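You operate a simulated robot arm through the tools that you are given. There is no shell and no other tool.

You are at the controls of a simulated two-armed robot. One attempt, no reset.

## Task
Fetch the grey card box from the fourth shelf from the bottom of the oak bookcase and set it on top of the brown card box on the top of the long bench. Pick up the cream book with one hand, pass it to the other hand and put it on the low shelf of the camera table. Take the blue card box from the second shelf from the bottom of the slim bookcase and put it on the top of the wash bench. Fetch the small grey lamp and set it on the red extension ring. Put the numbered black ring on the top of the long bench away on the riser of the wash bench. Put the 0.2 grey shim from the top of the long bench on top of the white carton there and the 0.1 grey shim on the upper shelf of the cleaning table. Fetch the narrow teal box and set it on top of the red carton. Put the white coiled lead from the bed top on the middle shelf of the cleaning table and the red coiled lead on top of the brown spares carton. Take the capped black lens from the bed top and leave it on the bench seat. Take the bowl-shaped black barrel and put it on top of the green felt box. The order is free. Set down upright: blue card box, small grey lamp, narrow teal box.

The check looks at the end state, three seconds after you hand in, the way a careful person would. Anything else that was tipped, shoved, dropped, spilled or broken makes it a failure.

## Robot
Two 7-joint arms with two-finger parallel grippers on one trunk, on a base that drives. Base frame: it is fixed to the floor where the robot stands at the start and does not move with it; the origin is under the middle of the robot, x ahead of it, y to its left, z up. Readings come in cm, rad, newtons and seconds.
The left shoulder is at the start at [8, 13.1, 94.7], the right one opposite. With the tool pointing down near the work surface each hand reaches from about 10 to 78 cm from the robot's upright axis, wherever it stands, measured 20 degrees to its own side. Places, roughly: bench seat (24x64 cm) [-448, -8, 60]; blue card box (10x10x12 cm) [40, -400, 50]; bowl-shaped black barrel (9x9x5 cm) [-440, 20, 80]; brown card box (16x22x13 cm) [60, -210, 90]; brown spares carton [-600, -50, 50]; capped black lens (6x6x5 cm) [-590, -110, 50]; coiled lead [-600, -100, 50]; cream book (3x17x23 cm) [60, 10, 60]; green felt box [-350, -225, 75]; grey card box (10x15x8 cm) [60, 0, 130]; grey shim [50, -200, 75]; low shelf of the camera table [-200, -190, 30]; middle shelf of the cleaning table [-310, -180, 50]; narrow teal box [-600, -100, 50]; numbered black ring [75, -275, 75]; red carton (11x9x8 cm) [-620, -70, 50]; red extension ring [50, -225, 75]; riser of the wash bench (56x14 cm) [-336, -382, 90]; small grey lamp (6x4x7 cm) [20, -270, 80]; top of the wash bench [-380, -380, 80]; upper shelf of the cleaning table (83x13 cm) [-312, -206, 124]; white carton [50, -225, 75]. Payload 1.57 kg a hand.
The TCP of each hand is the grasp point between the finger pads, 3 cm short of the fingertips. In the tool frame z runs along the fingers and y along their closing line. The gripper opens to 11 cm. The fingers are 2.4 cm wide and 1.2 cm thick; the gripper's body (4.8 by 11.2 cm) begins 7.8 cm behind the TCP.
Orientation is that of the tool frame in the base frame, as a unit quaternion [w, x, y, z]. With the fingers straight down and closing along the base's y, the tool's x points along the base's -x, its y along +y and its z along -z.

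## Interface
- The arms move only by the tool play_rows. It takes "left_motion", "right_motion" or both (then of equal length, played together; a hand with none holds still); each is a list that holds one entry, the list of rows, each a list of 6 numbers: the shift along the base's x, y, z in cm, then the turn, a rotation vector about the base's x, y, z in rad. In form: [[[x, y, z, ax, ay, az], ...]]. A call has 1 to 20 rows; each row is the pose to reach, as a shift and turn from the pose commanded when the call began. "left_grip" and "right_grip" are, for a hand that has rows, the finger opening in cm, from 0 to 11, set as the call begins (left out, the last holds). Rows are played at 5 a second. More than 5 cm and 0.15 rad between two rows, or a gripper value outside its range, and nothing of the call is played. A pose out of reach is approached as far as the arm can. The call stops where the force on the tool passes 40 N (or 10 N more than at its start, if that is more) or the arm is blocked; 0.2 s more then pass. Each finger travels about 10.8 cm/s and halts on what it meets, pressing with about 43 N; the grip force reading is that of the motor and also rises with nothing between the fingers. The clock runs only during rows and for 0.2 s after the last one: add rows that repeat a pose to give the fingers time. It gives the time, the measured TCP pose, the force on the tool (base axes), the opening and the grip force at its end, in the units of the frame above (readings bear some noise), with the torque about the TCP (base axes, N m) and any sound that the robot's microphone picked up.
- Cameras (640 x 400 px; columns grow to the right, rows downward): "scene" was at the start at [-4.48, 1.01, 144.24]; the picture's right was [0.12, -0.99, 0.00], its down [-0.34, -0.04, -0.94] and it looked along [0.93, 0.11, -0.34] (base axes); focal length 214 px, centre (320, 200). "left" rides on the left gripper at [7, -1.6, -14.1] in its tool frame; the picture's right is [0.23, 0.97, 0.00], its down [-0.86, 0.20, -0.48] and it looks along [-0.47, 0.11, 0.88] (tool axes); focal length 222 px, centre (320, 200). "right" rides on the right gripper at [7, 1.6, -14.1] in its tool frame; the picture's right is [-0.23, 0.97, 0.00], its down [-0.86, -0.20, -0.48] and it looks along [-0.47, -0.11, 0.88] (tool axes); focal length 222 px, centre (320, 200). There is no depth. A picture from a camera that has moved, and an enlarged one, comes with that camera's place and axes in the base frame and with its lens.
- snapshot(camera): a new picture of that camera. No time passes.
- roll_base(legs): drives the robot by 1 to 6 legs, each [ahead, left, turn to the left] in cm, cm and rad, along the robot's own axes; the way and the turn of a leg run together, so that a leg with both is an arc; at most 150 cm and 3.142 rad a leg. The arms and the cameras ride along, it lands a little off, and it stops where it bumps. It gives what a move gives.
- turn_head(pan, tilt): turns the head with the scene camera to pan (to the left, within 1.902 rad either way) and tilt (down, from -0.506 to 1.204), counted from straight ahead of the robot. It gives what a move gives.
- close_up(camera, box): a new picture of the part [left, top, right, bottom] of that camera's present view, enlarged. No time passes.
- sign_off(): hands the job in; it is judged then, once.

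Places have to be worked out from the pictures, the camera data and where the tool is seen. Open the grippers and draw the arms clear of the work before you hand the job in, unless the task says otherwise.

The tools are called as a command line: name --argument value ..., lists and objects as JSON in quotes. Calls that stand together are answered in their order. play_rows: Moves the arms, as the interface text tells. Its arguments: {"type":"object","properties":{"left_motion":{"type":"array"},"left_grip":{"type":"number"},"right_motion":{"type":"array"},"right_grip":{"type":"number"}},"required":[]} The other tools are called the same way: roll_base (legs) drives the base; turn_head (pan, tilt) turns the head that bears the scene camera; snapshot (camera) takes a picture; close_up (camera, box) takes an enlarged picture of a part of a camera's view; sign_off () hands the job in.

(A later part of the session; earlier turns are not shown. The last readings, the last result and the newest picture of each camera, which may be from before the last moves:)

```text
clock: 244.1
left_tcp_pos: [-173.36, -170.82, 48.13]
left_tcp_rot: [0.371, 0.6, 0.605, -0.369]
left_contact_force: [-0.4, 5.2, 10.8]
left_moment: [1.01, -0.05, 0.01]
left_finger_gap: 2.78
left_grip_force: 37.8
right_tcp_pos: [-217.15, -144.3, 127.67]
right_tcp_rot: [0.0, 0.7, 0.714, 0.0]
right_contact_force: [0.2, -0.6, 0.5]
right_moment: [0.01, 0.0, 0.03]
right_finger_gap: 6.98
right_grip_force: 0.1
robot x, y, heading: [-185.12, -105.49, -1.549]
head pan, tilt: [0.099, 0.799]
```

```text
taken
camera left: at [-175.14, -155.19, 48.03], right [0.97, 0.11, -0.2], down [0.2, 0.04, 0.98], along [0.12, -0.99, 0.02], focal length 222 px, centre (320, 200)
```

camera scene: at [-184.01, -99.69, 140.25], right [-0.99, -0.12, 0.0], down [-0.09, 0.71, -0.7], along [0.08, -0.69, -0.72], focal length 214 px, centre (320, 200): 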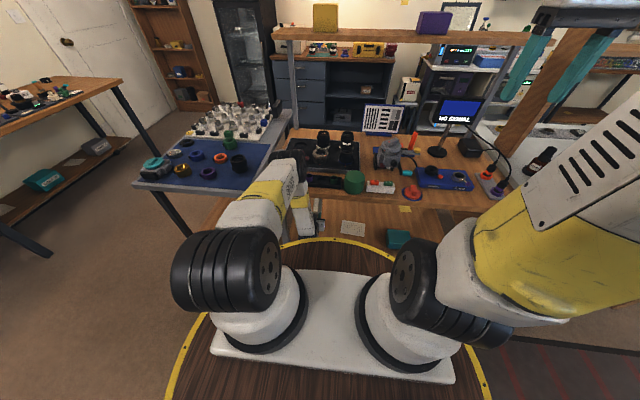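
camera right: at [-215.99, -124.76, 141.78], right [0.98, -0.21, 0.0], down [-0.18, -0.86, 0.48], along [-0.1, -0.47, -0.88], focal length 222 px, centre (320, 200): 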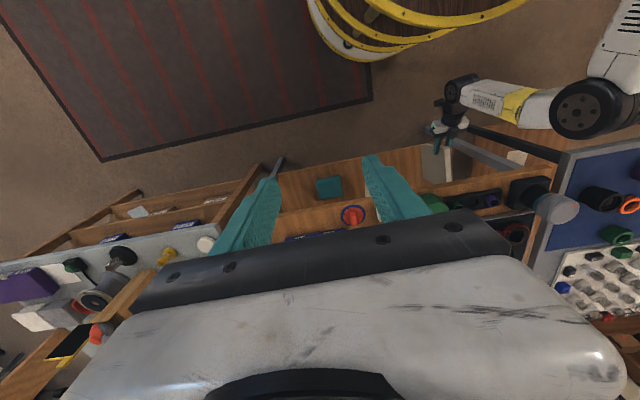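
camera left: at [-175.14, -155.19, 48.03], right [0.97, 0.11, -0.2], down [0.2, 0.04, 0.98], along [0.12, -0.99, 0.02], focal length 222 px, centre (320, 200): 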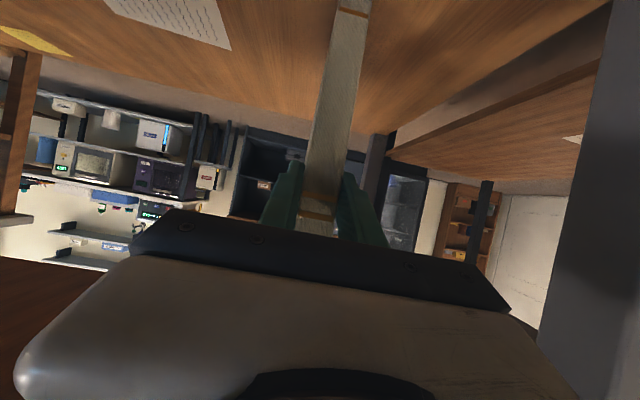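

Torque shows an even contact along the bottom edge, and the closing axis is horizontal, so the book stands true. I open slowly.

play_rows --left_motion '[[[0, 0, 0.1, 0, 0, 0], [0, 0, 0.1, 0, 0, 0]]]' --left_grip 3.4

play_rows --left_motion '[[[0, 0, 0, 0, 0, 0], [0, 0, 0, 0, 0, 0], [0, 0, 0, 0, 0, 0]]]' --left_grip 6.5

snapshot --camera "left"

```text
clock: 244.7
left_tcp_pos: [-173.37, -170.87, 48.06]
left_tcp_rot: [0.371, 0.6, 0.606, -0.368]
left_contact_force: [-0.1, 0.2, -0.6]
left_moment: [-0.01, 0.03, 0.01]
left_finger_gap: 3.41
left_grip_force: 0.2
right_tcp_pos: [-217.24, -144.35, 127.75]
right_tcp_rot: [0.001, 0.701, 0.714, 0.001]
right_contact_force: [-0.5, 0.6, 0.4]
right_moment: [0.01, 0.03, 0.02]
right_finger_gap: 7.02
right_grip_force: 0.1
robot x, y, heading: [-184.98, -105.73, -1.55]
head pan, tilt: [0.099, 0.799]
```

```text
clock: 245.5
left_tcp_pos: [-173.46, -170.82, 48.03]
left_tcp_rot: [0.37, 0.601, 0.605, -0.368]
left_contact_force: [-0.1, 0.1, 0.4]
left_moment: [-0.01, 0.0, -0.06]
left_finger_gap: 6.48
left_grip_force: 0.1
right_tcp_pos: [-217.27, -144.35, 127.81]
right_tcp_rot: [0.001, 0.7, 0.714, 0.001]
right_contact_force: [-0.4, 0.2, 0.5]
right_moment: [-0.01, -0.04, -0.01]
right_finger_gap: 7.0
right_grip_force: 0.1
robot x, y, heading: [-185.0, -105.64, -1.547]
head pan, tilt: [0.099, 0.799]
```

```text
taken
camera left: at [-175.14, -155.18, 48.1], right [0.97, 0.11, -0.2], down [0.2, 0.04, 0.98], along [0.12, -0.99, 0.02], focal length 222 px, centre (320, 200)
```

left: 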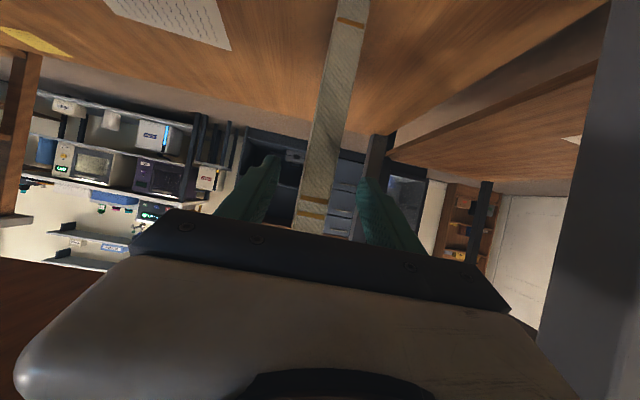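

The book stands vertical between the open fingers. I back the base straight out 25 cm.

roll_base --legs '[[-25, 0, 0]]'

snapshot --camera "left"

close_up --camera "scene" --box '[220, 100, 460, 260]'

```text
clock: 247.3
left_tcp_pos: [-174.26, -145.99, 47.97]
left_tcp_rot: [0.37, 0.602, 0.605, -0.368]
left_contact_force: [-0.1, -0.6, -1.0]
left_moment: [0.02, 0.03, 0.01]
left_finger_gap: 6.52
left_grip_force: 0.1
right_tcp_pos: [-217.94, -119.31, 127.78]
right_tcp_rot: [0.001, 0.701, 0.713, 0.001]
right_contact_force: [-0.5, -0.1, 0.0]
right_moment: [-0.01, 0.0, 0.02]
right_finger_gap: 6.99
right_grip_force: 0.1
robot x, y, heading: [-185.56, -80.65, -1.554]
head pan, tilt: [0.099, 0.799]
```

```text
taken
camera left: at [-175.84, -130.35, 48.11], right [0.97, 0.11, -0.2], down [0.2, 0.04, 0.98], along [0.11, -0.99, 0.02], focal length 222 px, centre (320, 200)
```

left: 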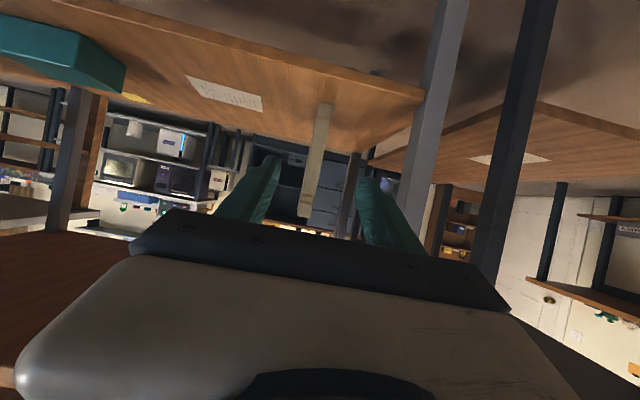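

```text
2.50 times, centred on (340, 180) of scene
camera zoom: at [-184.51, -74.8, 140.25], right [-0.99, -0.12, 0.0], down [-0.08, 0.71, -0.7], along [0.08, -0.69, -0.72], focal length 536 px, centre (270, 250)
```

zoom: 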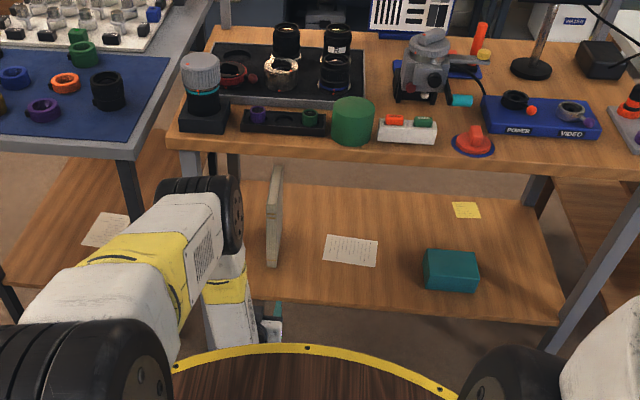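

The book stands on the camera table's low shelf. Now I raise the left hand and return it to tool-down.

play_rows --left_motion '[[[0, 0, 4.5, 0, 0, 0], [0, 0, 9, 0, 0, 0], [0, 0, 13.5, 0, 0, 0], [0, 0, 18, 0, 0, 0], [0, 0, 22.5, 0, 0, 0], [0, 0, 27, 0, 0, 0], [0, 0, 31.5, 0, 0, 0], [0, 0, 36, 0, 0, 0], [0, 0, 40.5, 0, 0, 0], [0, 0, 45, 0, 0, 0], [0, 0, 49.5, 0, 0, 0], [0, 0, 54, 0, 0, 0], [0, 0, 58.5, 0, 0, 0], [0, 0, 62, 0, 0, 0]]]'

play_rows --left_motion '[[[0, 1.8, 0, 0.12, 0, 0], [0, 3.6, 0, 0.24, 0, 0], [0, 5.4, 0, 0.37, 0, 0], [0, 7.2, 0, 0.49, 0, 0], [0, 9, 0, 0.61, 0, 0], [0, 10.5, 0, 0.73, 0, 0], [0, 12, 0, 0.85, 0, 0], [0, 12, 0, 0.98, 0, 0], [0, 12, 0, 1.1, 0, 0]]]'

snapshot --camera "scene"

```text
clock: 250.3
left_tcp_pos: [-174.25, -145.93, 110.09]
left_tcp_rot: [0.369, 0.602, 0.604, -0.369]
left_contact_force: [-0.7, -0.7, 0.4]
left_moment: [0.01, 0.0, -0.03]
left_finger_gap: 6.51
left_grip_force: 0.0
right_tcp_pos: [-217.77, -119.46, 127.65]
right_tcp_rot: [0.001, 0.702, 0.712, 0.0]
right_contact_force: [0.2, 0.1, 0.4]
right_moment: [0.06, 0.02, -0.02]
right_finger_gap: 7.01
right_grip_force: 0.0
robot x, y, heading: [-185.48, -80.33, -1.556]
head pan, tilt: [0.099, 0.799]
```

```text
clock: 252.3
left_tcp_pos: [-174.15, -133.96, 110.01]
left_tcp_rot: [-0.001, 0.706, 0.708, 0.002]
left_contact_force: [0.2, -0.2, -0.5]
left_moment: [-0.01, 0.05, 0.02]
left_finger_gap: 6.5
left_grip_force: 0.2
left hand out of reach, approached as far as the arm can: row 3
right_tcp_pos: [-217.81, -119.43, 127.67]
right_tcp_rot: [0.001, 0.701, 0.713, 0.0]
right_contact_force: [-0.3, 0.5, -0.6]
right_moment: [-0.04, -0.02, 0.02]
right_finger_gap: 7.03
right_grip_force: 0.1
robot x, y, heading: [-185.12, -80.65, -1.552]
head pan, tilt: [0.099, 0.799]
```

```text
taken
camera scene: at [-184.51, -74.76, 140.25], right [-0.99, -0.12, 0.0], down [-0.08, 0.71, -0.7], along [0.08, -0.69, -0.72], focal length 214 px, centre (320, 200)
```

scene: 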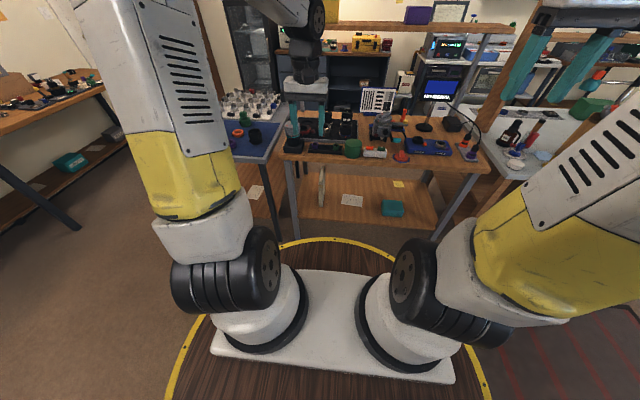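

Now drive back to the long bench's south end: east, then south, then turn to face it.

roll_base --legs '[[0, 137, -0.019], [100, 0, 0], [82, 0, 0], [0, 0, 1.571]]'

turn_head --pan 0 --tilt 0.55

snapshot --camera "scene"

```text
clock: 271.7
left_tcp_pos: [12.25, -245.98, 109.98]
left_tcp_rot: [-0.001, -0.002, 1.0, 0.0]
left_contact_force: [0.2, 0.8, 0.0]
left_moment: [-0.02, 0.02, 0.01]
left_finger_gap: 6.49
left_grip_force: 0.0
right_tcp_pos: [-2.09, -289.72, 127.79]
right_tcp_rot: [0.0, -0.009, 1.0, 0.001]
right_contact_force: [-0.2, -0.1, -0.6]
right_moment: [0.0, -0.01, -0.02]
right_finger_gap: 7.01
right_grip_force: 0.0
robot x, y, heading: [-40.86, -257.58, 0.022]
head pan, tilt: [0.099, 0.799]
```

```text
clock: 272.5
left_tcp_pos: [12.22, -246.01, 110.06]
left_tcp_rot: [-0.001, -0.003, 1.0, 0.001]
left_contact_force: [0.2, 0.2, -0.2]
left_moment: [-0.03, 0.01, 0.03]
left_finger_gap: 6.5
left_grip_force: 0.1
right_tcp_pos: [-2.35, -289.62, 127.64]
right_tcp_rot: [0.0, -0.009, 1.0, 0.001]
right_contact_force: [0.1, 0.4, 0.0]
right_moment: [0.01, -0.01, -0.03]
right_finger_gap: 7.0
right_grip_force: 0.0
robot x, y, heading: [-41.0, -257.62, 0.023]
head pan, tilt: [0.0, 0.55]
```

```text
taken
camera scene: at [-45.76, -257.6, 142.38], right [0.02, -1.0, 0.0], down [-0.52, -0.01, -0.85], along [0.85, 0.02, -0.52], focal length 214 px, centre (320, 200)
```

scene: 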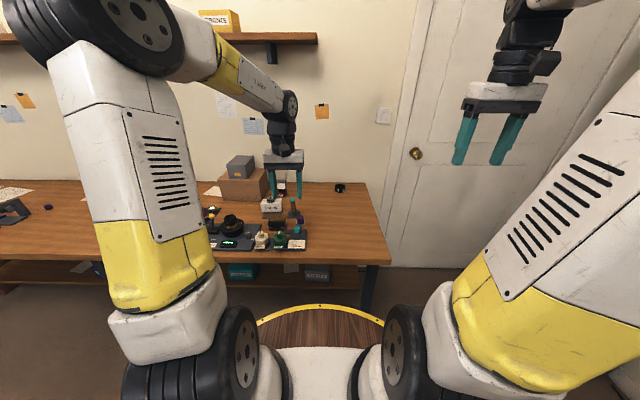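

I drive forward 25 cm and move the right hand toward the numbered ring near (66.6, -267).

roll_base --legs '[[25, 3, -0.022]]'

play_rows --right_motion '[[[3, 2.5, -3, 0, 0, 0], [6, 5, -6, 0, 0, 0], [9, 7.5, -9, 0, 0, 0], [12, 10, -12, 0, 0, 0], [15.5, 12.5, -14, 0, 0, 0], [19, 15, -16, 0, 0, 0], [22.5, 17.5, -18, 0, 0, 0], [26, 20, -20, 0, 0, 0], [29.5, 22, -22, 0, 0, 0], [33, 22.5, -24, 0, 0, 0], [36, 22.5, -26, 0, 0, 0]]]' --right_grip 9

snapshot --camera "right"

snapshot --camera "scene"

```text
clock: 274.3
left_tcp_pos: [37.31, -243.92, 110.04]
left_tcp_rot: [-0.001, 0.008, 1.0, 0.001]
left_contact_force: [-0.1, 0.1, 0.1]
left_moment: [0.01, 0.01, 0.0]
left_finger_gap: 6.51
left_grip_force: 0.2
right_tcp_pos: [21.82, -287.36, 127.77]
right_tcp_rot: [0.0, 0.003, 1.0, 0.002]
right_contact_force: [0.7, 0.0, 0.8]
right_moment: [0.03, -0.08, -0.02]
right_finger_gap: 7.01
right_grip_force: 0.0
robot x, y, heading: [-15.9, -254.26, -0.003]
head pan, tilt: [0.0, 0.55]
```

```text
clock: 276.7
left_tcp_pos: [37.29, -243.88, 109.98]
left_tcp_rot: [-0.001, 0.009, 1.0, 0.001]
left_contact_force: [-1.2, 0.1, -0.9]
left_moment: [0.01, -0.04, -0.02]
left_finger_gap: 6.49
left_grip_force: 0.1
right_tcp_pos: [57.81, -264.81, 101.63]
right_tcp_rot: [0.0, 0.002, 1.0, 0.001]
right_contact_force: [-0.1, 0.0, 0.4]
right_moment: [0.01, -0.02, 0.02]
right_finger_gap: 8.98
right_grip_force: 0.1
robot x, y, heading: [-16.48, -254.46, -0.004]
head pan, tilt: [0.0, 0.55]
```

```text
taken
camera right: at [50.97, -263.06, 115.74], right [0.23, 0.97, 0.0], down [0.85, -0.2, 0.48], along [0.47, -0.11, -0.88], focal length 222 px, centre (320, 200)
```

right: 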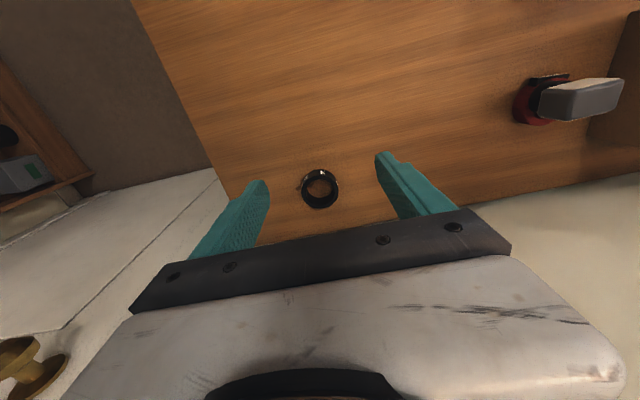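

```text
taken
camera scene: at [-21.0, -254.23, 142.38], right [0.0, -1.0, 0.0], down [-0.52, 0.0, -0.85], along [0.85, 0.0, -0.52], focal length 214 px, centre (320, 200)
```

scene: 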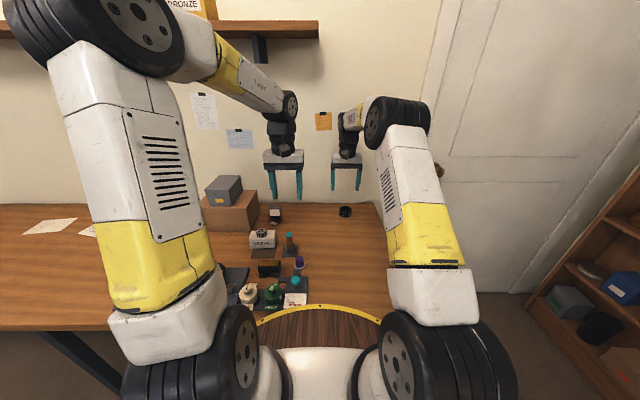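

Ring centre is at about (66.3, -266.6). I move above it and look again.

play_rows --right_motion '[[[3, -0.6, -2, 0, 0, 0], [6, -1.2, -5, 0, 0, 0], [8.5, -1.8, -8, 0, 0, 0], [8.5, -1.8, -11, 0, 0, 0], [8.5, -1.8, -11, 0, 0, 0]]]'

snapshot --camera "right"

close_up --camera "scene" --box '[310, 150, 390, 230]'

```text
clock: 277.9
left_tcp_pos: [37.45, -243.93, 110.02]
left_tcp_rot: [-0.001, 0.009, 1.0, 0.001]
left_contact_force: [0.1, -0.6, -0.2]
left_moment: [-0.01, -0.03, 0.01]
left_finger_gap: 6.51
left_grip_force: 0.1
right_tcp_pos: [65.84, -266.78, 90.63]
right_tcp_rot: [-0.001, 0.002, 1.0, 0.001]
right_contact_force: [-0.8, -0.2, -0.5]
right_moment: [-0.02, -0.01, -0.01]
right_finger_gap: 8.99
right_grip_force: 0.1
right hand out of reach, approached as far as the arm can: row 3, 4, 5
robot x, y, heading: [-16.19, -254.09, 0.0]
head pan, tilt: [0.0, 0.55]
```

```text
taken
camera right: at [58.94, -265.05, 104.73], right [0.23, 0.97, 0.0], down [0.85, -0.2, 0.48], along [0.46, -0.11, -0.88], focal length 222 px, centre (320, 200)
```

right: 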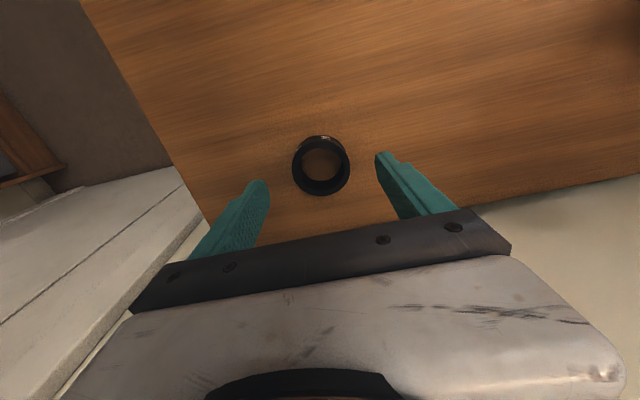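

```text
5.00 times, centred on (350, 190) of scene
camera zoom: at [-20.96, -254.23, 142.38], right [0.0, -1.0, 0.0], down [-0.52, 0.0, -0.85], along [0.85, 0.0, -0.52], focal length 1072 px, centre (170, 250)
```

zoom: 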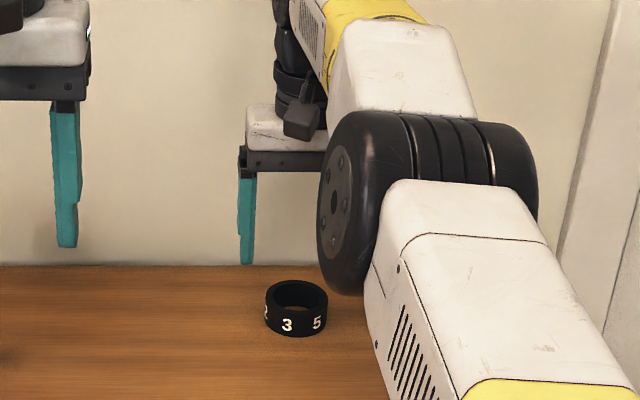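

Ring at (66.2, -266.7), directly under the hand. I descend to grip height and close.

play_rows --right_motion '[[[0, 0, -2, 0, 0, 0], [0, 0, -4, 0, 0, 0], [0, 0, -6, 0, 0, 0], [0, 0, -7.1, 0, 0, 0], [0, 0, -7.1, 0, 0, 0]]]'

snapshot --camera "right"

play_rows --right_motion '[[[0, 0, 0, 0, 0, 0], [0, 0, 0, 0, 0, 0], [0, 0, 0, 0, 0, 0], [0, 0, 0, 0, 0, 0]]]' --right_grip 0

snapshot --camera "right"

```text
clock: 279.1
left_tcp_pos: [37.46, -243.94, 110.06]
left_tcp_rot: [0.0, 0.008, 1.0, 0.001]
left_contact_force: [-0.8, -0.1, 0.3]
left_moment: [-0.01, 0.04, 0.03]
left_finger_gap: 6.5
left_grip_force: 0.1
right_tcp_pos: [65.79, -266.69, 83.53]
right_tcp_rot: [0.0, 0.003, 1.0, 0.001]
right_contact_force: [-0.1, -0.4, 0.4]
right_moment: [0.01, -0.01, -0.02]
right_finger_gap: 9.02
right_grip_force: 0.0
robot x, y, heading: [-16.23, -253.78, -0.005]
head pan, tilt: [0.0, 0.55]
```

```text
taken
camera right: at [58.89, -264.99, 97.62], right [0.23, 0.97, 0.0], down [0.85, -0.2, 0.48], along [0.47, -0.11, -0.88], focal length 222 px, centre (320, 200)
```

right: 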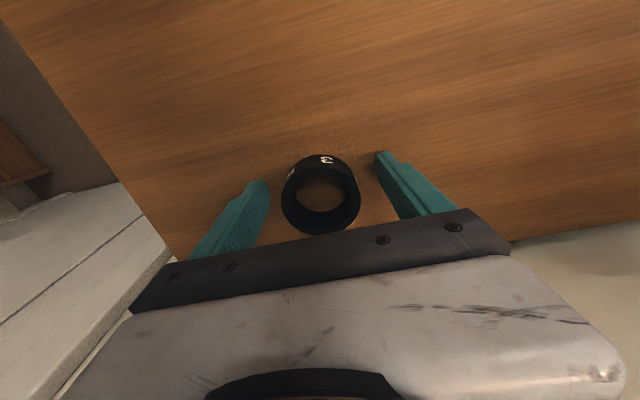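

```text
clock: 280.1
left_tcp_pos: [37.36, -243.82, 110.0]
left_tcp_rot: [-0.001, 0.009, 1.0, 0.001]
left_contact_force: [-0.8, 0.2, 0.9]
left_moment: [-0.01, 0.01, 0.01]
left_finger_gap: 6.53
left_grip_force: 0.0
right_tcp_pos: [65.91, -266.68, 83.61]
right_tcp_rot: [0.0, 0.003, 1.0, 0.001]
right_contact_force: [0.3, -0.2, -0.3]
right_moment: [-0.02, -0.03, -0.02]
right_finger_gap: 5.98
right_grip_force: 44.0
robot x, y, heading: [-16.11, -253.97, 0.001]
head pan, tilt: [0.0, 0.55]
```

```text
taken
camera right: at [58.89, -264.99, 97.64], right [0.23, 0.97, 0.0], down [0.85, -0.2, 0.48], along [0.47, -0.11, -0.88], focal length 222 px, centre (320, 200)
```

right: 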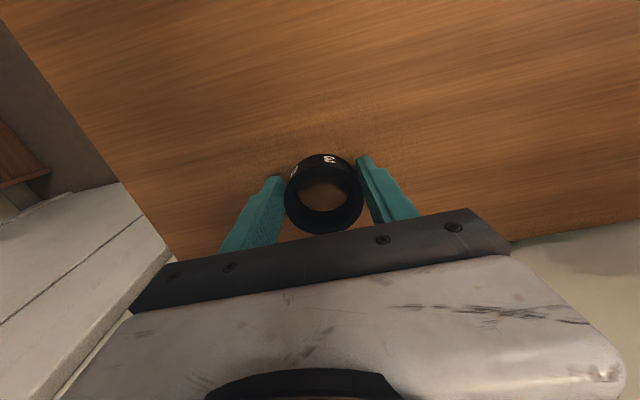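

Ring gripped (6.0 cm). I lift, retract, and back off, then look at the slim bookcase.

play_rows --right_motion '[[[0, 0, 1, 0, 0, 0], [-0.5, 0, 5, 0, 0, 0], [-1, 0, 9.5, 0, 0, 0], [-2, 0, 14, 0, 0, 0], [-4, -1, 18, 0, 0, 0], [-8, -2, 20, 0, 0, 0], [-12, -3, 22, 0, 0, 0], [-16, -4, 24, 0, 0, 0], [-20, -6, 26, 0, 0, 0], [-24, -8, 28, 0, 0, 0], [-27, -11, 30, 0, 0, 0], [-30, -14, 31, 0, 0, 0], [-33, -17, 31, 0, 0, 0], [-36, -19, 31, 0, 0, 0]]]'

roll_base --legs '[[-25, -15, 0]]'

turn_head --pan -1.0 --tilt 0.5

snapshot --camera "scene"

```text
clock: 283.1
left_tcp_pos: [37.27, -243.85, 110.02]
left_tcp_rot: [-0.001, 0.008, 1.0, 0.001]
left_contact_force: [-0.3, 0.1, 0.3]
left_moment: [-0.04, 0.03, -0.02]
left_finger_gap: 6.52
left_grip_force: 0.0
right_tcp_pos: [29.67, -285.59, 114.35]
right_tcp_rot: [0.0, 0.002, 1.0, -0.001]
right_contact_force: [0.5, 0.9, 0.1]
right_moment: [0.01, 0.02, 0.01]
right_finger_gap: 5.98
right_grip_force: 42.9
robot x, y, heading: [-16.26, -253.95, -0.005]
head pan, tilt: [0.0, 0.55]
```

```text
clock: 285.1
left_tcp_pos: [12.11, -259.14, 109.85]
left_tcp_rot: [0.0, 0.009, 1.0, 0.001]
left_contact_force: [0.0, -0.7, -0.2]
left_moment: [0.0, -0.02, -0.02]
left_finger_gap: 6.5
left_grip_force: 0.1
right_tcp_pos: [4.28, -300.63, 114.38]
right_tcp_rot: [0.0, 0.002, 1.0, 0.001]
right_contact_force: [-0.2, -1.1, -0.4]
right_moment: [-0.01, 0.03, -0.05]
right_finger_gap: 5.96
right_grip_force: 42.7
robot x, y, heading: [-41.49, -269.32, -0.002]
head pan, tilt: [0.0, 0.55]
```

```text
clock: 286.4
left_tcp_pos: [12.07, -259.19, 110.02]
left_tcp_rot: [-0.002, 0.009, 1.0, 0.001]
left_contact_force: [-0.4, 0.2, -0.9]
left_moment: [0.03, 0.01, 0.01]
left_finger_gap: 6.5
left_grip_force: 0.0
right_tcp_pos: [4.48, -300.73, 114.31]
right_tcp_rot: [0.0, 0.003, 1.0, 0.001]
right_contact_force: [0.4, -0.4, -1.1]
right_moment: [0.0, 0.01, -0.02]
right_finger_gap: 5.97
right_grip_force: 43.2
robot x, y, heading: [-41.54, -269.22, -0.007]
head pan, tilt: [-1.0, 0.499]
```

```text
taken
camera scene: at [-50.37, -277.06, 142.84], right [-0.84, -0.54, 0.0], down [-0.26, 0.4, -0.88], along [0.47, -0.74, -0.48], focal length 214 px, centre (320, 200)
```

scene: 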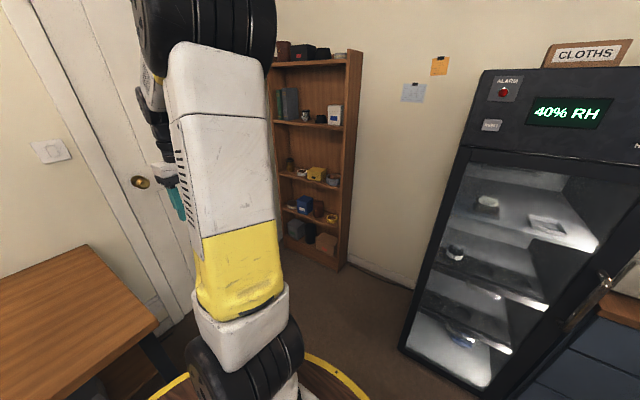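

I zoom in on the bookcase.

close_up --camera "scene" --box '[270, 40, 370, 280]'

close_up --camera "scene" --box '[270, 160, 360, 260]'

```text
1.67 times, centred on (320, 160) of scene
camera zoom: at [-50.37, -277.06, 142.84], right [-0.84, -0.54, 0.0], down [-0.26, 0.4, -0.88], along [0.47, -0.74, -0.48], focal length 358 px, centre (320, 267)
```

zoom: 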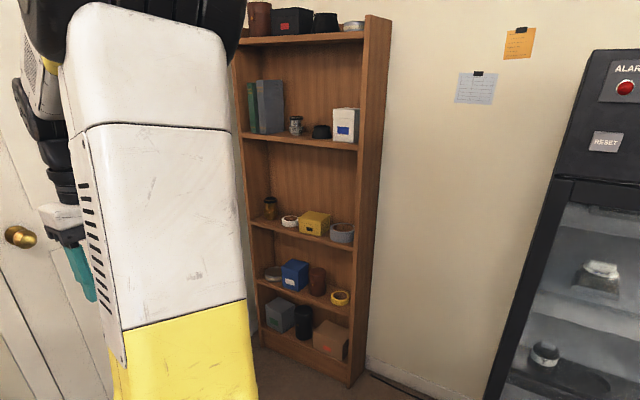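

```text
4.00 times, centred on (315, 210) of scene
camera zoom: at [-50.37, -277.06, 142.84], right [-0.84, -0.54, 0.0], down [-0.26, 0.4, -0.88], along [0.47, -0.74, -0.48], focal length 858 px, centre (340, 160)
```

zoom: 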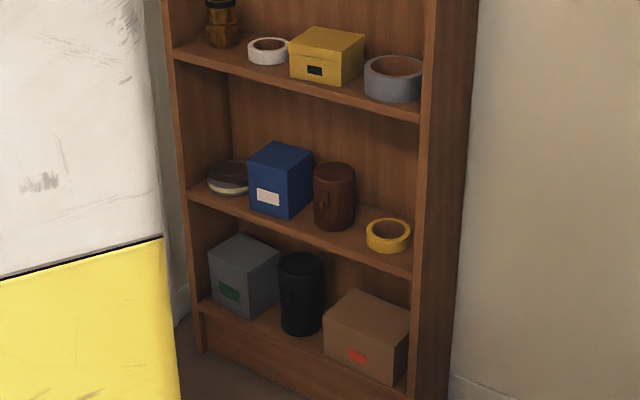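

The blue box stands on the second shelf; the bookcase front faces north around y≈-390. I turn to face south and drive around the bench's end, stopping short to measure.

roll_base --legs '[[0, 0, -1.564], [50, 0, 0], [0, 45, 0]]'

turn_head --pan 0.3 --tilt 0.7

snapshot --camera "scene"

close_up --camera "scene" --box '[220, 140, 400, 280]'

```text
clock: 292.4
left_tcp_pos: [-27.06, -358.17, 109.94]
left_tcp_rot: [0.001, 0.696, 0.718, 0.002]
left_contact_force: [0.0, 0.3, -0.2]
left_moment: [-0.03, 0.0, 0.03]
left_finger_gap: 6.53
left_grip_force: 0.1
right_tcp_pos: [-68.85, -351.58, 114.4]
right_tcp_rot: [-0.006, 0.693, 0.72, 0.01]
right_contact_force: [4.7, 16.8, 8.3]
right_moment: [-2.24, 0.63, 0.01]
right_finger_gap: 5.9
right_grip_force: 42.7
robot x, y, heading: [-40.01, -305.23, -1.519]
head pan, tilt: [-1.0, 0.499]
stopped in leg 2: the force on the tool passed its limit at 148 N (the readings are from after the stop); the commanded pose is now the measured one
```

```text
clock: 293.9
left_tcp_pos: [-27.08, -358.22, 110.0]
left_tcp_rot: [0.0, 0.696, 0.718, 0.002]
left_contact_force: [0.9, -0.5, -0.3]
left_moment: [0.01, 0.02, 0.03]
left_finger_gap: 6.48
left_grip_force: 0.1
right_tcp_pos: [-69.01, -351.77, 114.43]
right_tcp_rot: [-0.007, 0.692, 0.721, 0.012]
right_contact_force: [7.1, 25.9, 8.1]
right_moment: [-3.29, 0.82, -0.06]
right_finger_gap: 5.91
right_grip_force: 43.2
robot x, y, heading: [-39.93, -305.22, -1.52]
head pan, tilt: [0.3, 0.7]
```

```text
taken
camera scene: at [-37.41, -299.25, 141.06], right [-0.94, -0.34, 0.0], down [-0.22, 0.6, -0.77], along [0.26, -0.72, -0.64], focal length 214 px, centre (320, 200)
```

scene: 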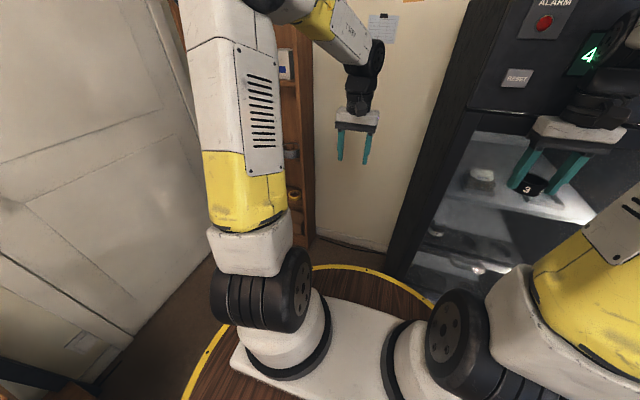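

```text
2.86 times, centred on (310, 210) of scene
camera zoom: at [-37.41, -299.25, 141.06], right [-0.94, -0.34, 0.0], down [-0.22, 0.6, -0.77], along [0.26, -0.72, -0.64], focal length 613 px, centre (349, 171)
```

zoom: 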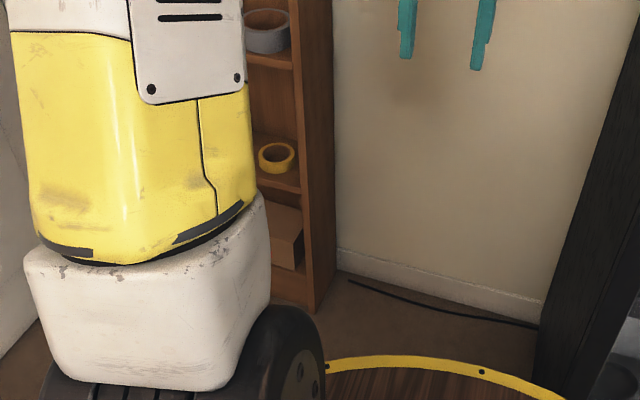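

The right hand bumped the fridge front. I back off right away.

roll_base --legs '[[-15, 0, 0]]'

turn_head --pan -0.4 --tilt 0.5

snapshot --camera "scene"

snapshot --camera "right"

```text
clock: 295.2
left_tcp_pos: [-27.83, -343.32, 109.89]
left_tcp_rot: [-0.001, 0.697, 0.717, 0.002]
left_contact_force: [0.5, 0.1, 0.1]
left_moment: [0.0, 0.02, 0.01]
left_finger_gap: 6.48
left_grip_force: 0.1
right_tcp_pos: [-69.77, -336.92, 114.38]
right_tcp_rot: [-0.006, 0.693, 0.721, 0.011]
right_contact_force: [0.2, -0.8, -0.7]
right_moment: [0.04, 0.02, 0.03]
right_finger_gap: 5.89
right_grip_force: 42.7
robot x, y, heading: [-40.67, -290.21, -1.526]
head pan, tilt: [0.3, 0.7]
```

```text
clock: 296.3
left_tcp_pos: [-27.83, -343.4, 110.01]
left_tcp_rot: [-0.001, 0.696, 0.718, 0.002]
left_contact_force: [0.2, 0.1, -0.3]
left_moment: [-0.01, 0.0, 0.01]
left_finger_gap: 6.5
left_grip_force: 0.0
right_tcp_pos: [-69.77, -336.73, 114.33]
right_tcp_rot: [-0.006, 0.694, 0.72, 0.011]
right_contact_force: [0.4, 0.7, -0.4]
right_moment: [0.05, 0.03, 0.02]
right_finger_gap: 5.89
right_grip_force: 42.9
robot x, y, heading: [-40.41, -290.19, -1.516]
head pan, tilt: [-0.4, 0.499]
```

```text
taken
camera scene: at [-44.18, -284.98, 142.84], right [-0.94, 0.35, 0.0], down [0.17, 0.45, -0.88], along [-0.3, -0.82, -0.48], focal length 214 px, centre (320, 200)
```

scene: 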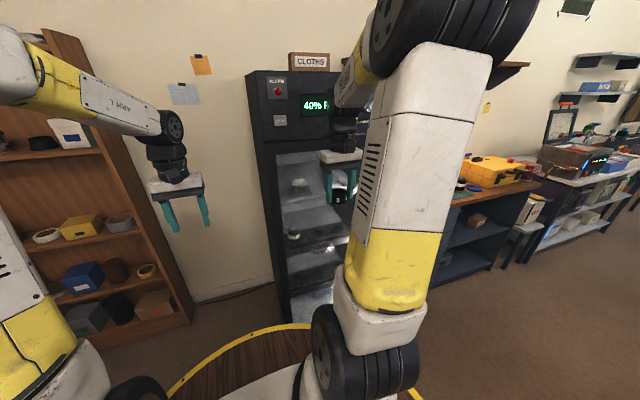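

```text
taken
camera right: at [-68.48, -330.11, 128.63], right [0.98, -0.19, 0.0], down [-0.17, -0.87, 0.46], along [-0.09, -0.45, -0.89], focal length 222 px, centre (320, 200)
```

right: 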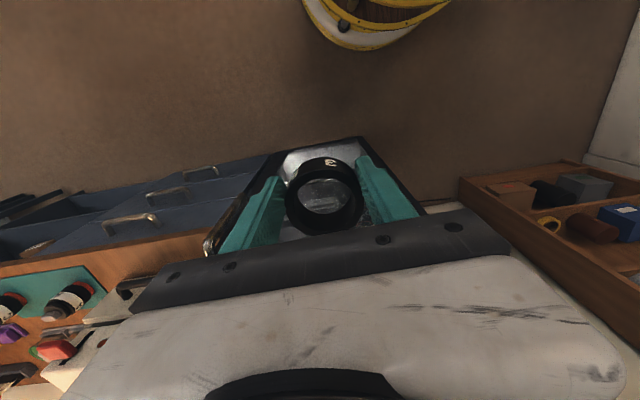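

Ring is still held. I tuck the right hand closer, then go around: east a bit, south, then east in front of the bookcase, staying clear of fridge and bench.

play_rows --right_motion '[[[0.8, 3.3, 1, 0, 0, 0], [1.7, 6.6, 2, 0, 0, 0], [2.5, 9.9, 3, 0, 0, 0], [3.3, 13.2, 4, 0, 0, 0], [3.3, 13.2, 4, 0, 0, 0]]]'

roll_base --legs '[[0, 0, -0.053], [0, 18, 0], [28, 8, 0]]'

turn_head --pan 0.4 --tilt 0.6

snapshot --camera "scene"

```text
clock: 297.5
left_tcp_pos: [-27.76, -343.37, 109.9]
left_tcp_rot: [0.0, 0.696, 0.718, 0.002]
left_contact_force: [0.2, -0.5, -0.7]
left_moment: [-0.01, -0.02, -0.01]
left_finger_gap: 6.48
left_grip_force: 0.0
right_tcp_pos: [-66.37, -323.7, 118.45]
right_tcp_rot: [-0.006, 0.693, 0.72, 0.011]
right_contact_force: [0.6, 0.2, -1.0]
right_moment: [0.03, -0.02, 0.05]
right_finger_gap: 5.88
right_grip_force: 42.9
robot x, y, heading: [-40.66, -290.59, -1.52]
head pan, tilt: [-0.4, 0.499]
```

```text
clock: 301.0
left_tcp_pos: [-5.33, -371.87, 109.89]
left_tcp_rot: [-0.001, 0.718, 0.696, 0.001]
left_contact_force: [-0.1, 0.7, 0.3]
left_moment: [0.01, 0.01, -0.06]
left_finger_gap: 6.51
left_grip_force: 0.0
right_tcp_pos: [-42.47, -349.81, 118.34]
right_tcp_rot: [-0.007, 0.715, 0.699, 0.011]
right_contact_force: [-0.9, -0.2, -0.1]
right_moment: [-0.01, 0.02, 0.05]
right_finger_gap: 5.9
right_grip_force: 43.1
robot x, y, heading: [-15.05, -317.88, -1.587]
head pan, tilt: [-0.4, 0.499]
```

```text
clock: 302.1
left_tcp_pos: [-5.28, -371.71, 109.93]
left_tcp_rot: [-0.001, 0.718, 0.696, 0.002]
left_contact_force: [0.7, -0.2, 0.3]
left_moment: [0.01, 0.05, 0.02]
left_finger_gap: 6.51
left_grip_force: 0.1
right_tcp_pos: [-42.47, -349.96, 118.5]
right_tcp_rot: [-0.006, 0.714, 0.7, 0.011]
right_contact_force: [-0.5, 0.3, -0.2]
right_moment: [0.03, -0.03, -0.01]
right_finger_gap: 5.88
right_grip_force: 43.3
robot x, y, heading: [-15.19, -318.1, -1.587]
head pan, tilt: [0.4, 0.6]
```

```text
taken
camera scene: at [-11.02, -312.34, 141.93], right [-0.93, -0.38, 0.0], down [-0.21, 0.52, -0.83], along [0.31, -0.76, -0.56], focal length 214 px, centre (320, 200)
```

scene: 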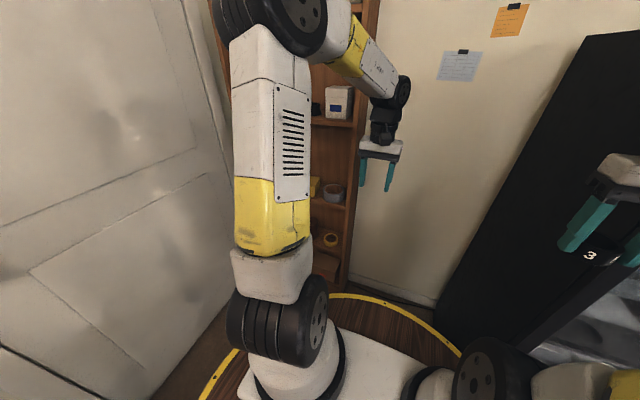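

Clear so far. I continue east in front of the bookcase.

roll_base --legs '[[0, 46, 0.014]]'

turn_head --pan 0 --tilt 0.65

snapshot --camera "scene"

snapshot --camera "left"

snapshot --camera "right"

```text
clock: 304.9
left_tcp_pos: [41.86, -372.02, 110.05]
left_tcp_rot: [-0.002, 0.714, 0.7, 0.002]
left_contact_force: [-0.3, 0.2, -0.4]
left_moment: [-0.04, -0.01, 0.02]
left_finger_gap: 6.5
left_grip_force: 0.0
right_tcp_pos: [4.3, -350.65, 118.32]
right_tcp_rot: [-0.006, 0.711, 0.703, 0.012]
right_contact_force: [0.4, -0.2, -0.8]
right_moment: [0.0, -0.03, -0.03]
right_finger_gap: 5.88
right_grip_force: 43.6
robot x, y, heading: [31.96, -318.62, -1.578]
head pan, tilt: [0.4, 0.6]
```

```text
clock: 305.8
left_tcp_pos: [41.91, -372.1, 109.99]
left_tcp_rot: [-0.001, 0.714, 0.7, 0.002]
left_contact_force: [-0.1, 0.3, -0.2]
left_moment: [-0.04, -0.01, -0.01]
left_finger_gap: 6.5
left_grip_force: 0.1
right_tcp_pos: [4.36, -350.46, 118.45]
right_tcp_rot: [-0.006, 0.711, 0.703, 0.011]
right_contact_force: [-0.2, 0.6, -0.8]
right_moment: [0.03, 0.03, -0.03]
right_finger_gap: 5.87
right_grip_force: 43.2
robot x, y, heading: [31.6, -318.21, -1.579]
head pan, tilt: [0.0, 0.649]
```

```text
taken
camera scene: at [32.03, -313.22, 141.51], right [-1.0, 0.0, 0.0], down [0.0, 0.6, -0.8], along [0.0, -0.8, -0.6], focal length 214 px, centre (320, 200)
```

scene: 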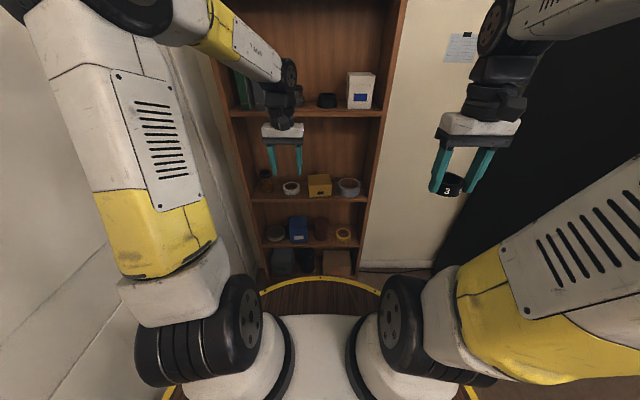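

```text
taken
camera left: at [40.32, -365.18, 123.98], right [0.98, 0.21, 0.0], down [0.18, -0.86, 0.48], along [0.1, -0.47, -0.88], focal length 222 px, centre (320, 200)
```

left: 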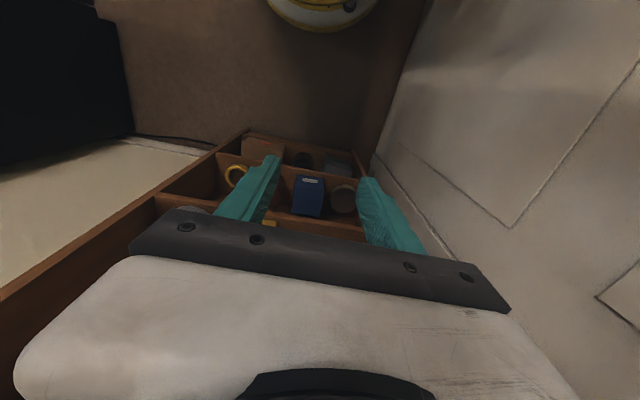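

```text
taken
camera right: at [6.0, -343.91, 132.66], right [0.97, -0.24, 0.0], down [-0.21, -0.86, 0.46], along [-0.11, -0.44, -0.89], focal length 222 px, centre (320, 200)
```

right: 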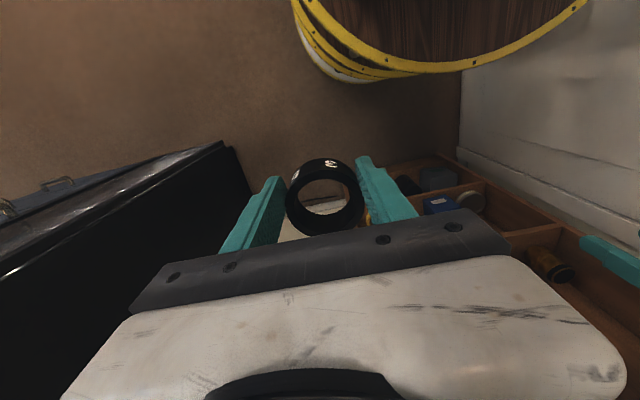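

Now I measure the blue box with a zoom from the scene and left cameras.

close_up --camera "scene" --box '[240, 160, 390, 290]'

close_up --camera "left" --box '[230, 120, 400, 240]'

```text
3.08 times, centred on (315, 225) of scene
camera zoom: at [32.03, -313.22, 141.51], right [-1.0, 0.0, 0.0], down [0.0, 0.6, -0.8], along [0.0, -0.8, -0.6], focal length 660 px, centre (335, 123)
```

zoom: 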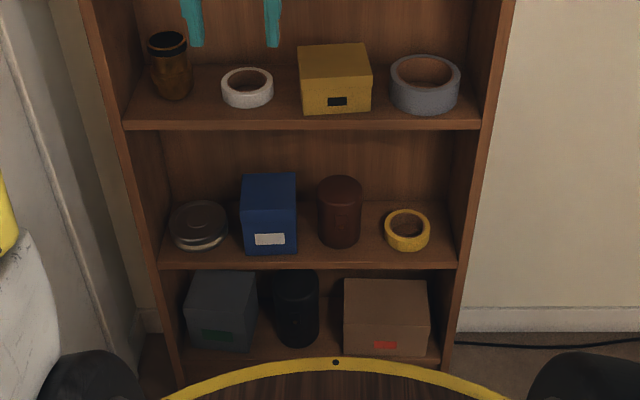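

```text
3.33 times, centred on (315, 180) of left
camera zoom: at [40.32, -365.18, 123.98], right [0.98, 0.21, 0.0], down [0.18, -0.86, 0.48], along [0.1, -0.47, -0.88], focal length 740 px, centre (337, 267)
```

zoom: 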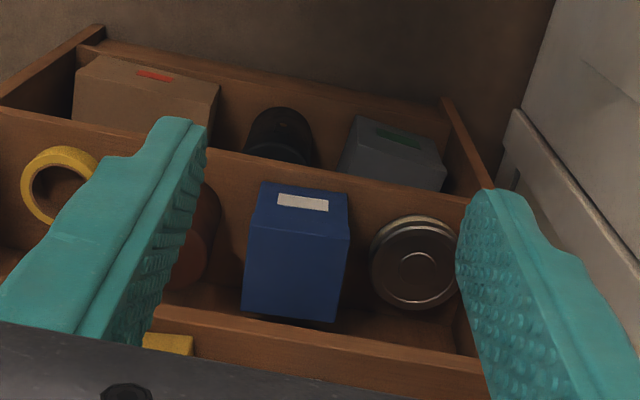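

The blue box: front y≈-397, x≈38.3–48.3, z≈47–59, yawed about +0.07. I pitch the left hand forward while lowering it in front of the bookcase.

play_rows --left_motion '[[[0, -0.4, -2.5, -0.11, 0, 0], [0, -0.8, -5, -0.22, 0, 0], [0, -1.2, -7.5, -0.33, 0, 0], [0, -1.6, -10, -0.44, 0, 0], [0, -2, -12.5, -0.55, 0, 0], [0, -2.4, -15, -0.66, 0, 0], [0, -2.8, -17.5, -0.77, 0, 0], [0, -3.2, -20, -0.88, 0, 0], [0, -3.6, -22.5, -0.99, 0, 0], [0, -4, -25, -1.1, 0, 0], [0, -4, -25, -1.1, 0, 0]]]'

snapshot --camera "scene"

snapshot --camera "left"

```text
clock: 308.2
left_tcp_pos: [41.76, -375.98, 84.9]
left_tcp_rot: [0.373, 0.609, 0.597, -0.366]
left_contact_force: [0.1, 0.1, -0.6]
left_moment: [0.02, 0.01, 0.01]
left_finger_gap: 6.51
left_grip_force: 0.0
left hand out of reach, approached as far as the arm can: row 6
right_tcp_pos: [4.36, -350.5, 118.4]
right_tcp_rot: [-0.006, 0.712, 0.703, 0.012]
right_contact_force: [0.0, -0.1, -1.0]
right_moment: [0.02, 0.01, 0.0]
right_finger_gap: 5.86
right_grip_force: 43.2
robot x, y, heading: [31.65, -318.71, -1.572]
head pan, tilt: [0.0, 0.649]
```

```text
taken
camera scene: at [32.02, -313.21, 141.51], right [-1.0, 0.0, 0.0], down [0.0, 0.6, -0.8], along [0.0, -0.8, -0.6], focal length 214 px, centre (320, 200)
```

scene: 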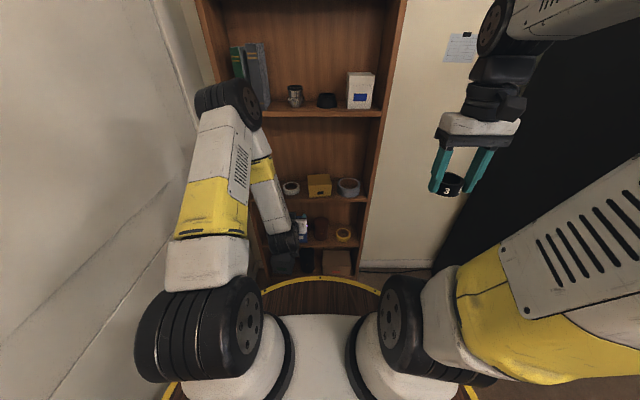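

```text
taken
camera left: at [40.24, -360.4, 84.98], right [0.98, 0.1, -0.18], down [0.18, 0.04, 0.98], along [0.1, -0.99, 0.02], focal length 222 px, centre (320, 200)
```

left: 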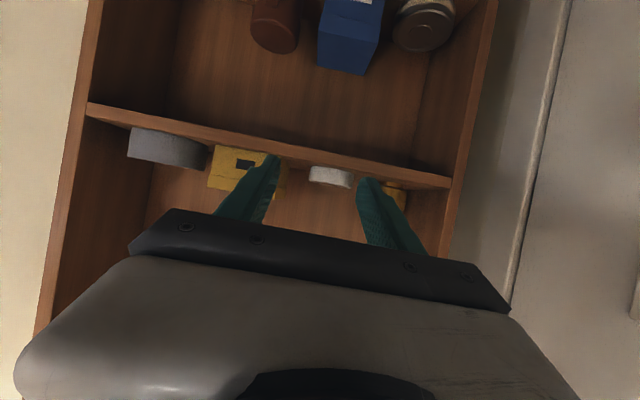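

Posture fine. I lower to z≈54.5 in front of the box, with the yaw matched and the gripper opened to 11.

play_rows --left_motion '[[[0, -0.5, -4.5, 0, 0, 0.012], [0, -1, -9, 0, 0, 0.025], [0, -1.5, -13.5, 0, 0, 0.04], [0.1, -2, -18, 0, 0, 0.055], [0.1, -2.5, -22, 0, 0, 0.065], [0.2, -3, -26, 0, 0, 0.08], [0.2, -4, -30, 0, 0, 0.09], [0.2, -4, -30.4, 0, 0, 0.09]]]' --left_grip 11

snapshot --camera "left"

close_up --camera "left" --box '[220, 60, 420, 230]'

snapshot --camera "scene"

```text
clock: 310.0
left_tcp_pos: [41.96, -379.96, 54.55]
left_tcp_rot: [0.389, 0.581, 0.624, -0.348]
left_contact_force: [0.2, -0.6, -0.5]
left_moment: [-0.04, 0.0, 0.02]
left_finger_gap: 10.98
left_grip_force: 0.0
right_tcp_pos: [4.37, -350.56, 118.33]
right_tcp_rot: [-0.006, 0.711, 0.703, 0.012]
right_contact_force: [-0.3, -0.9, -1.1]
right_moment: [0.03, 0.0, 0.01]
right_finger_gap: 5.85
right_grip_force: 43.3
robot x, y, heading: [31.75, -318.34, -1.573]
head pan, tilt: [0.0, 0.649]
```

```text
taken
camera left: at [39.0, -364.56, 54.66], right [0.97, 0.18, -0.18], down [0.18, 0.05, 0.98], along [0.19, -0.98, 0.02], focal length 222 px, centre (320, 200)
```

left: 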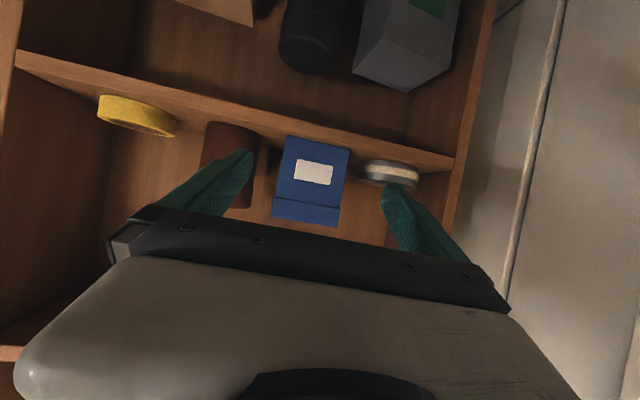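

```text
2.35 times, centred on (320, 145) of left
camera zoom: at [39.0, -364.56, 54.66], right [0.97, 0.18, -0.18], down [0.18, 0.05, 0.98], along [0.19, -0.98, 0.02], focal length 523 px, centre (320, 329)
```

zoom: 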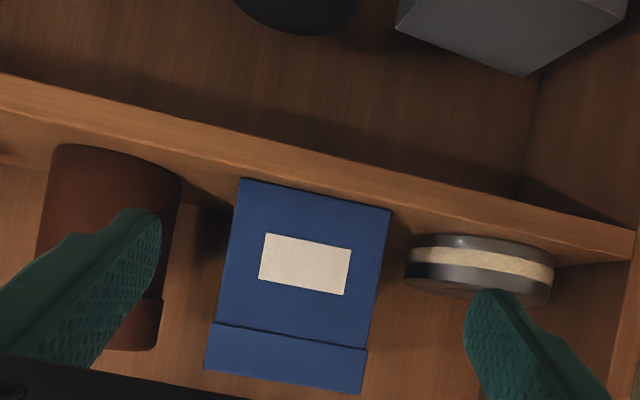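

```text
taken
camera scene: at [32.02, -313.21, 141.51], right [-1.0, 0.0, 0.0], down [0.0, 0.6, -0.8], along [0.0, -0.8, -0.6], focal length 214 px, centre (320, 200)
```

scene: 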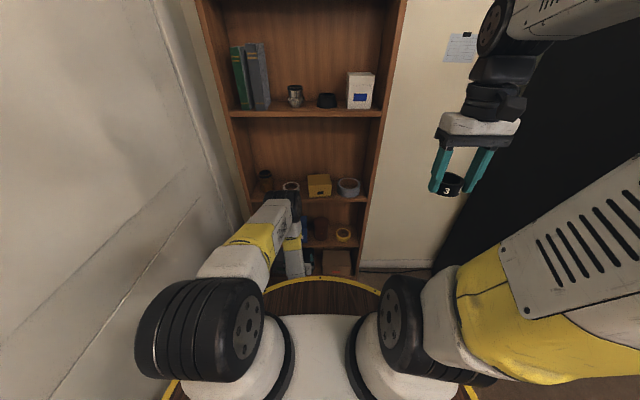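

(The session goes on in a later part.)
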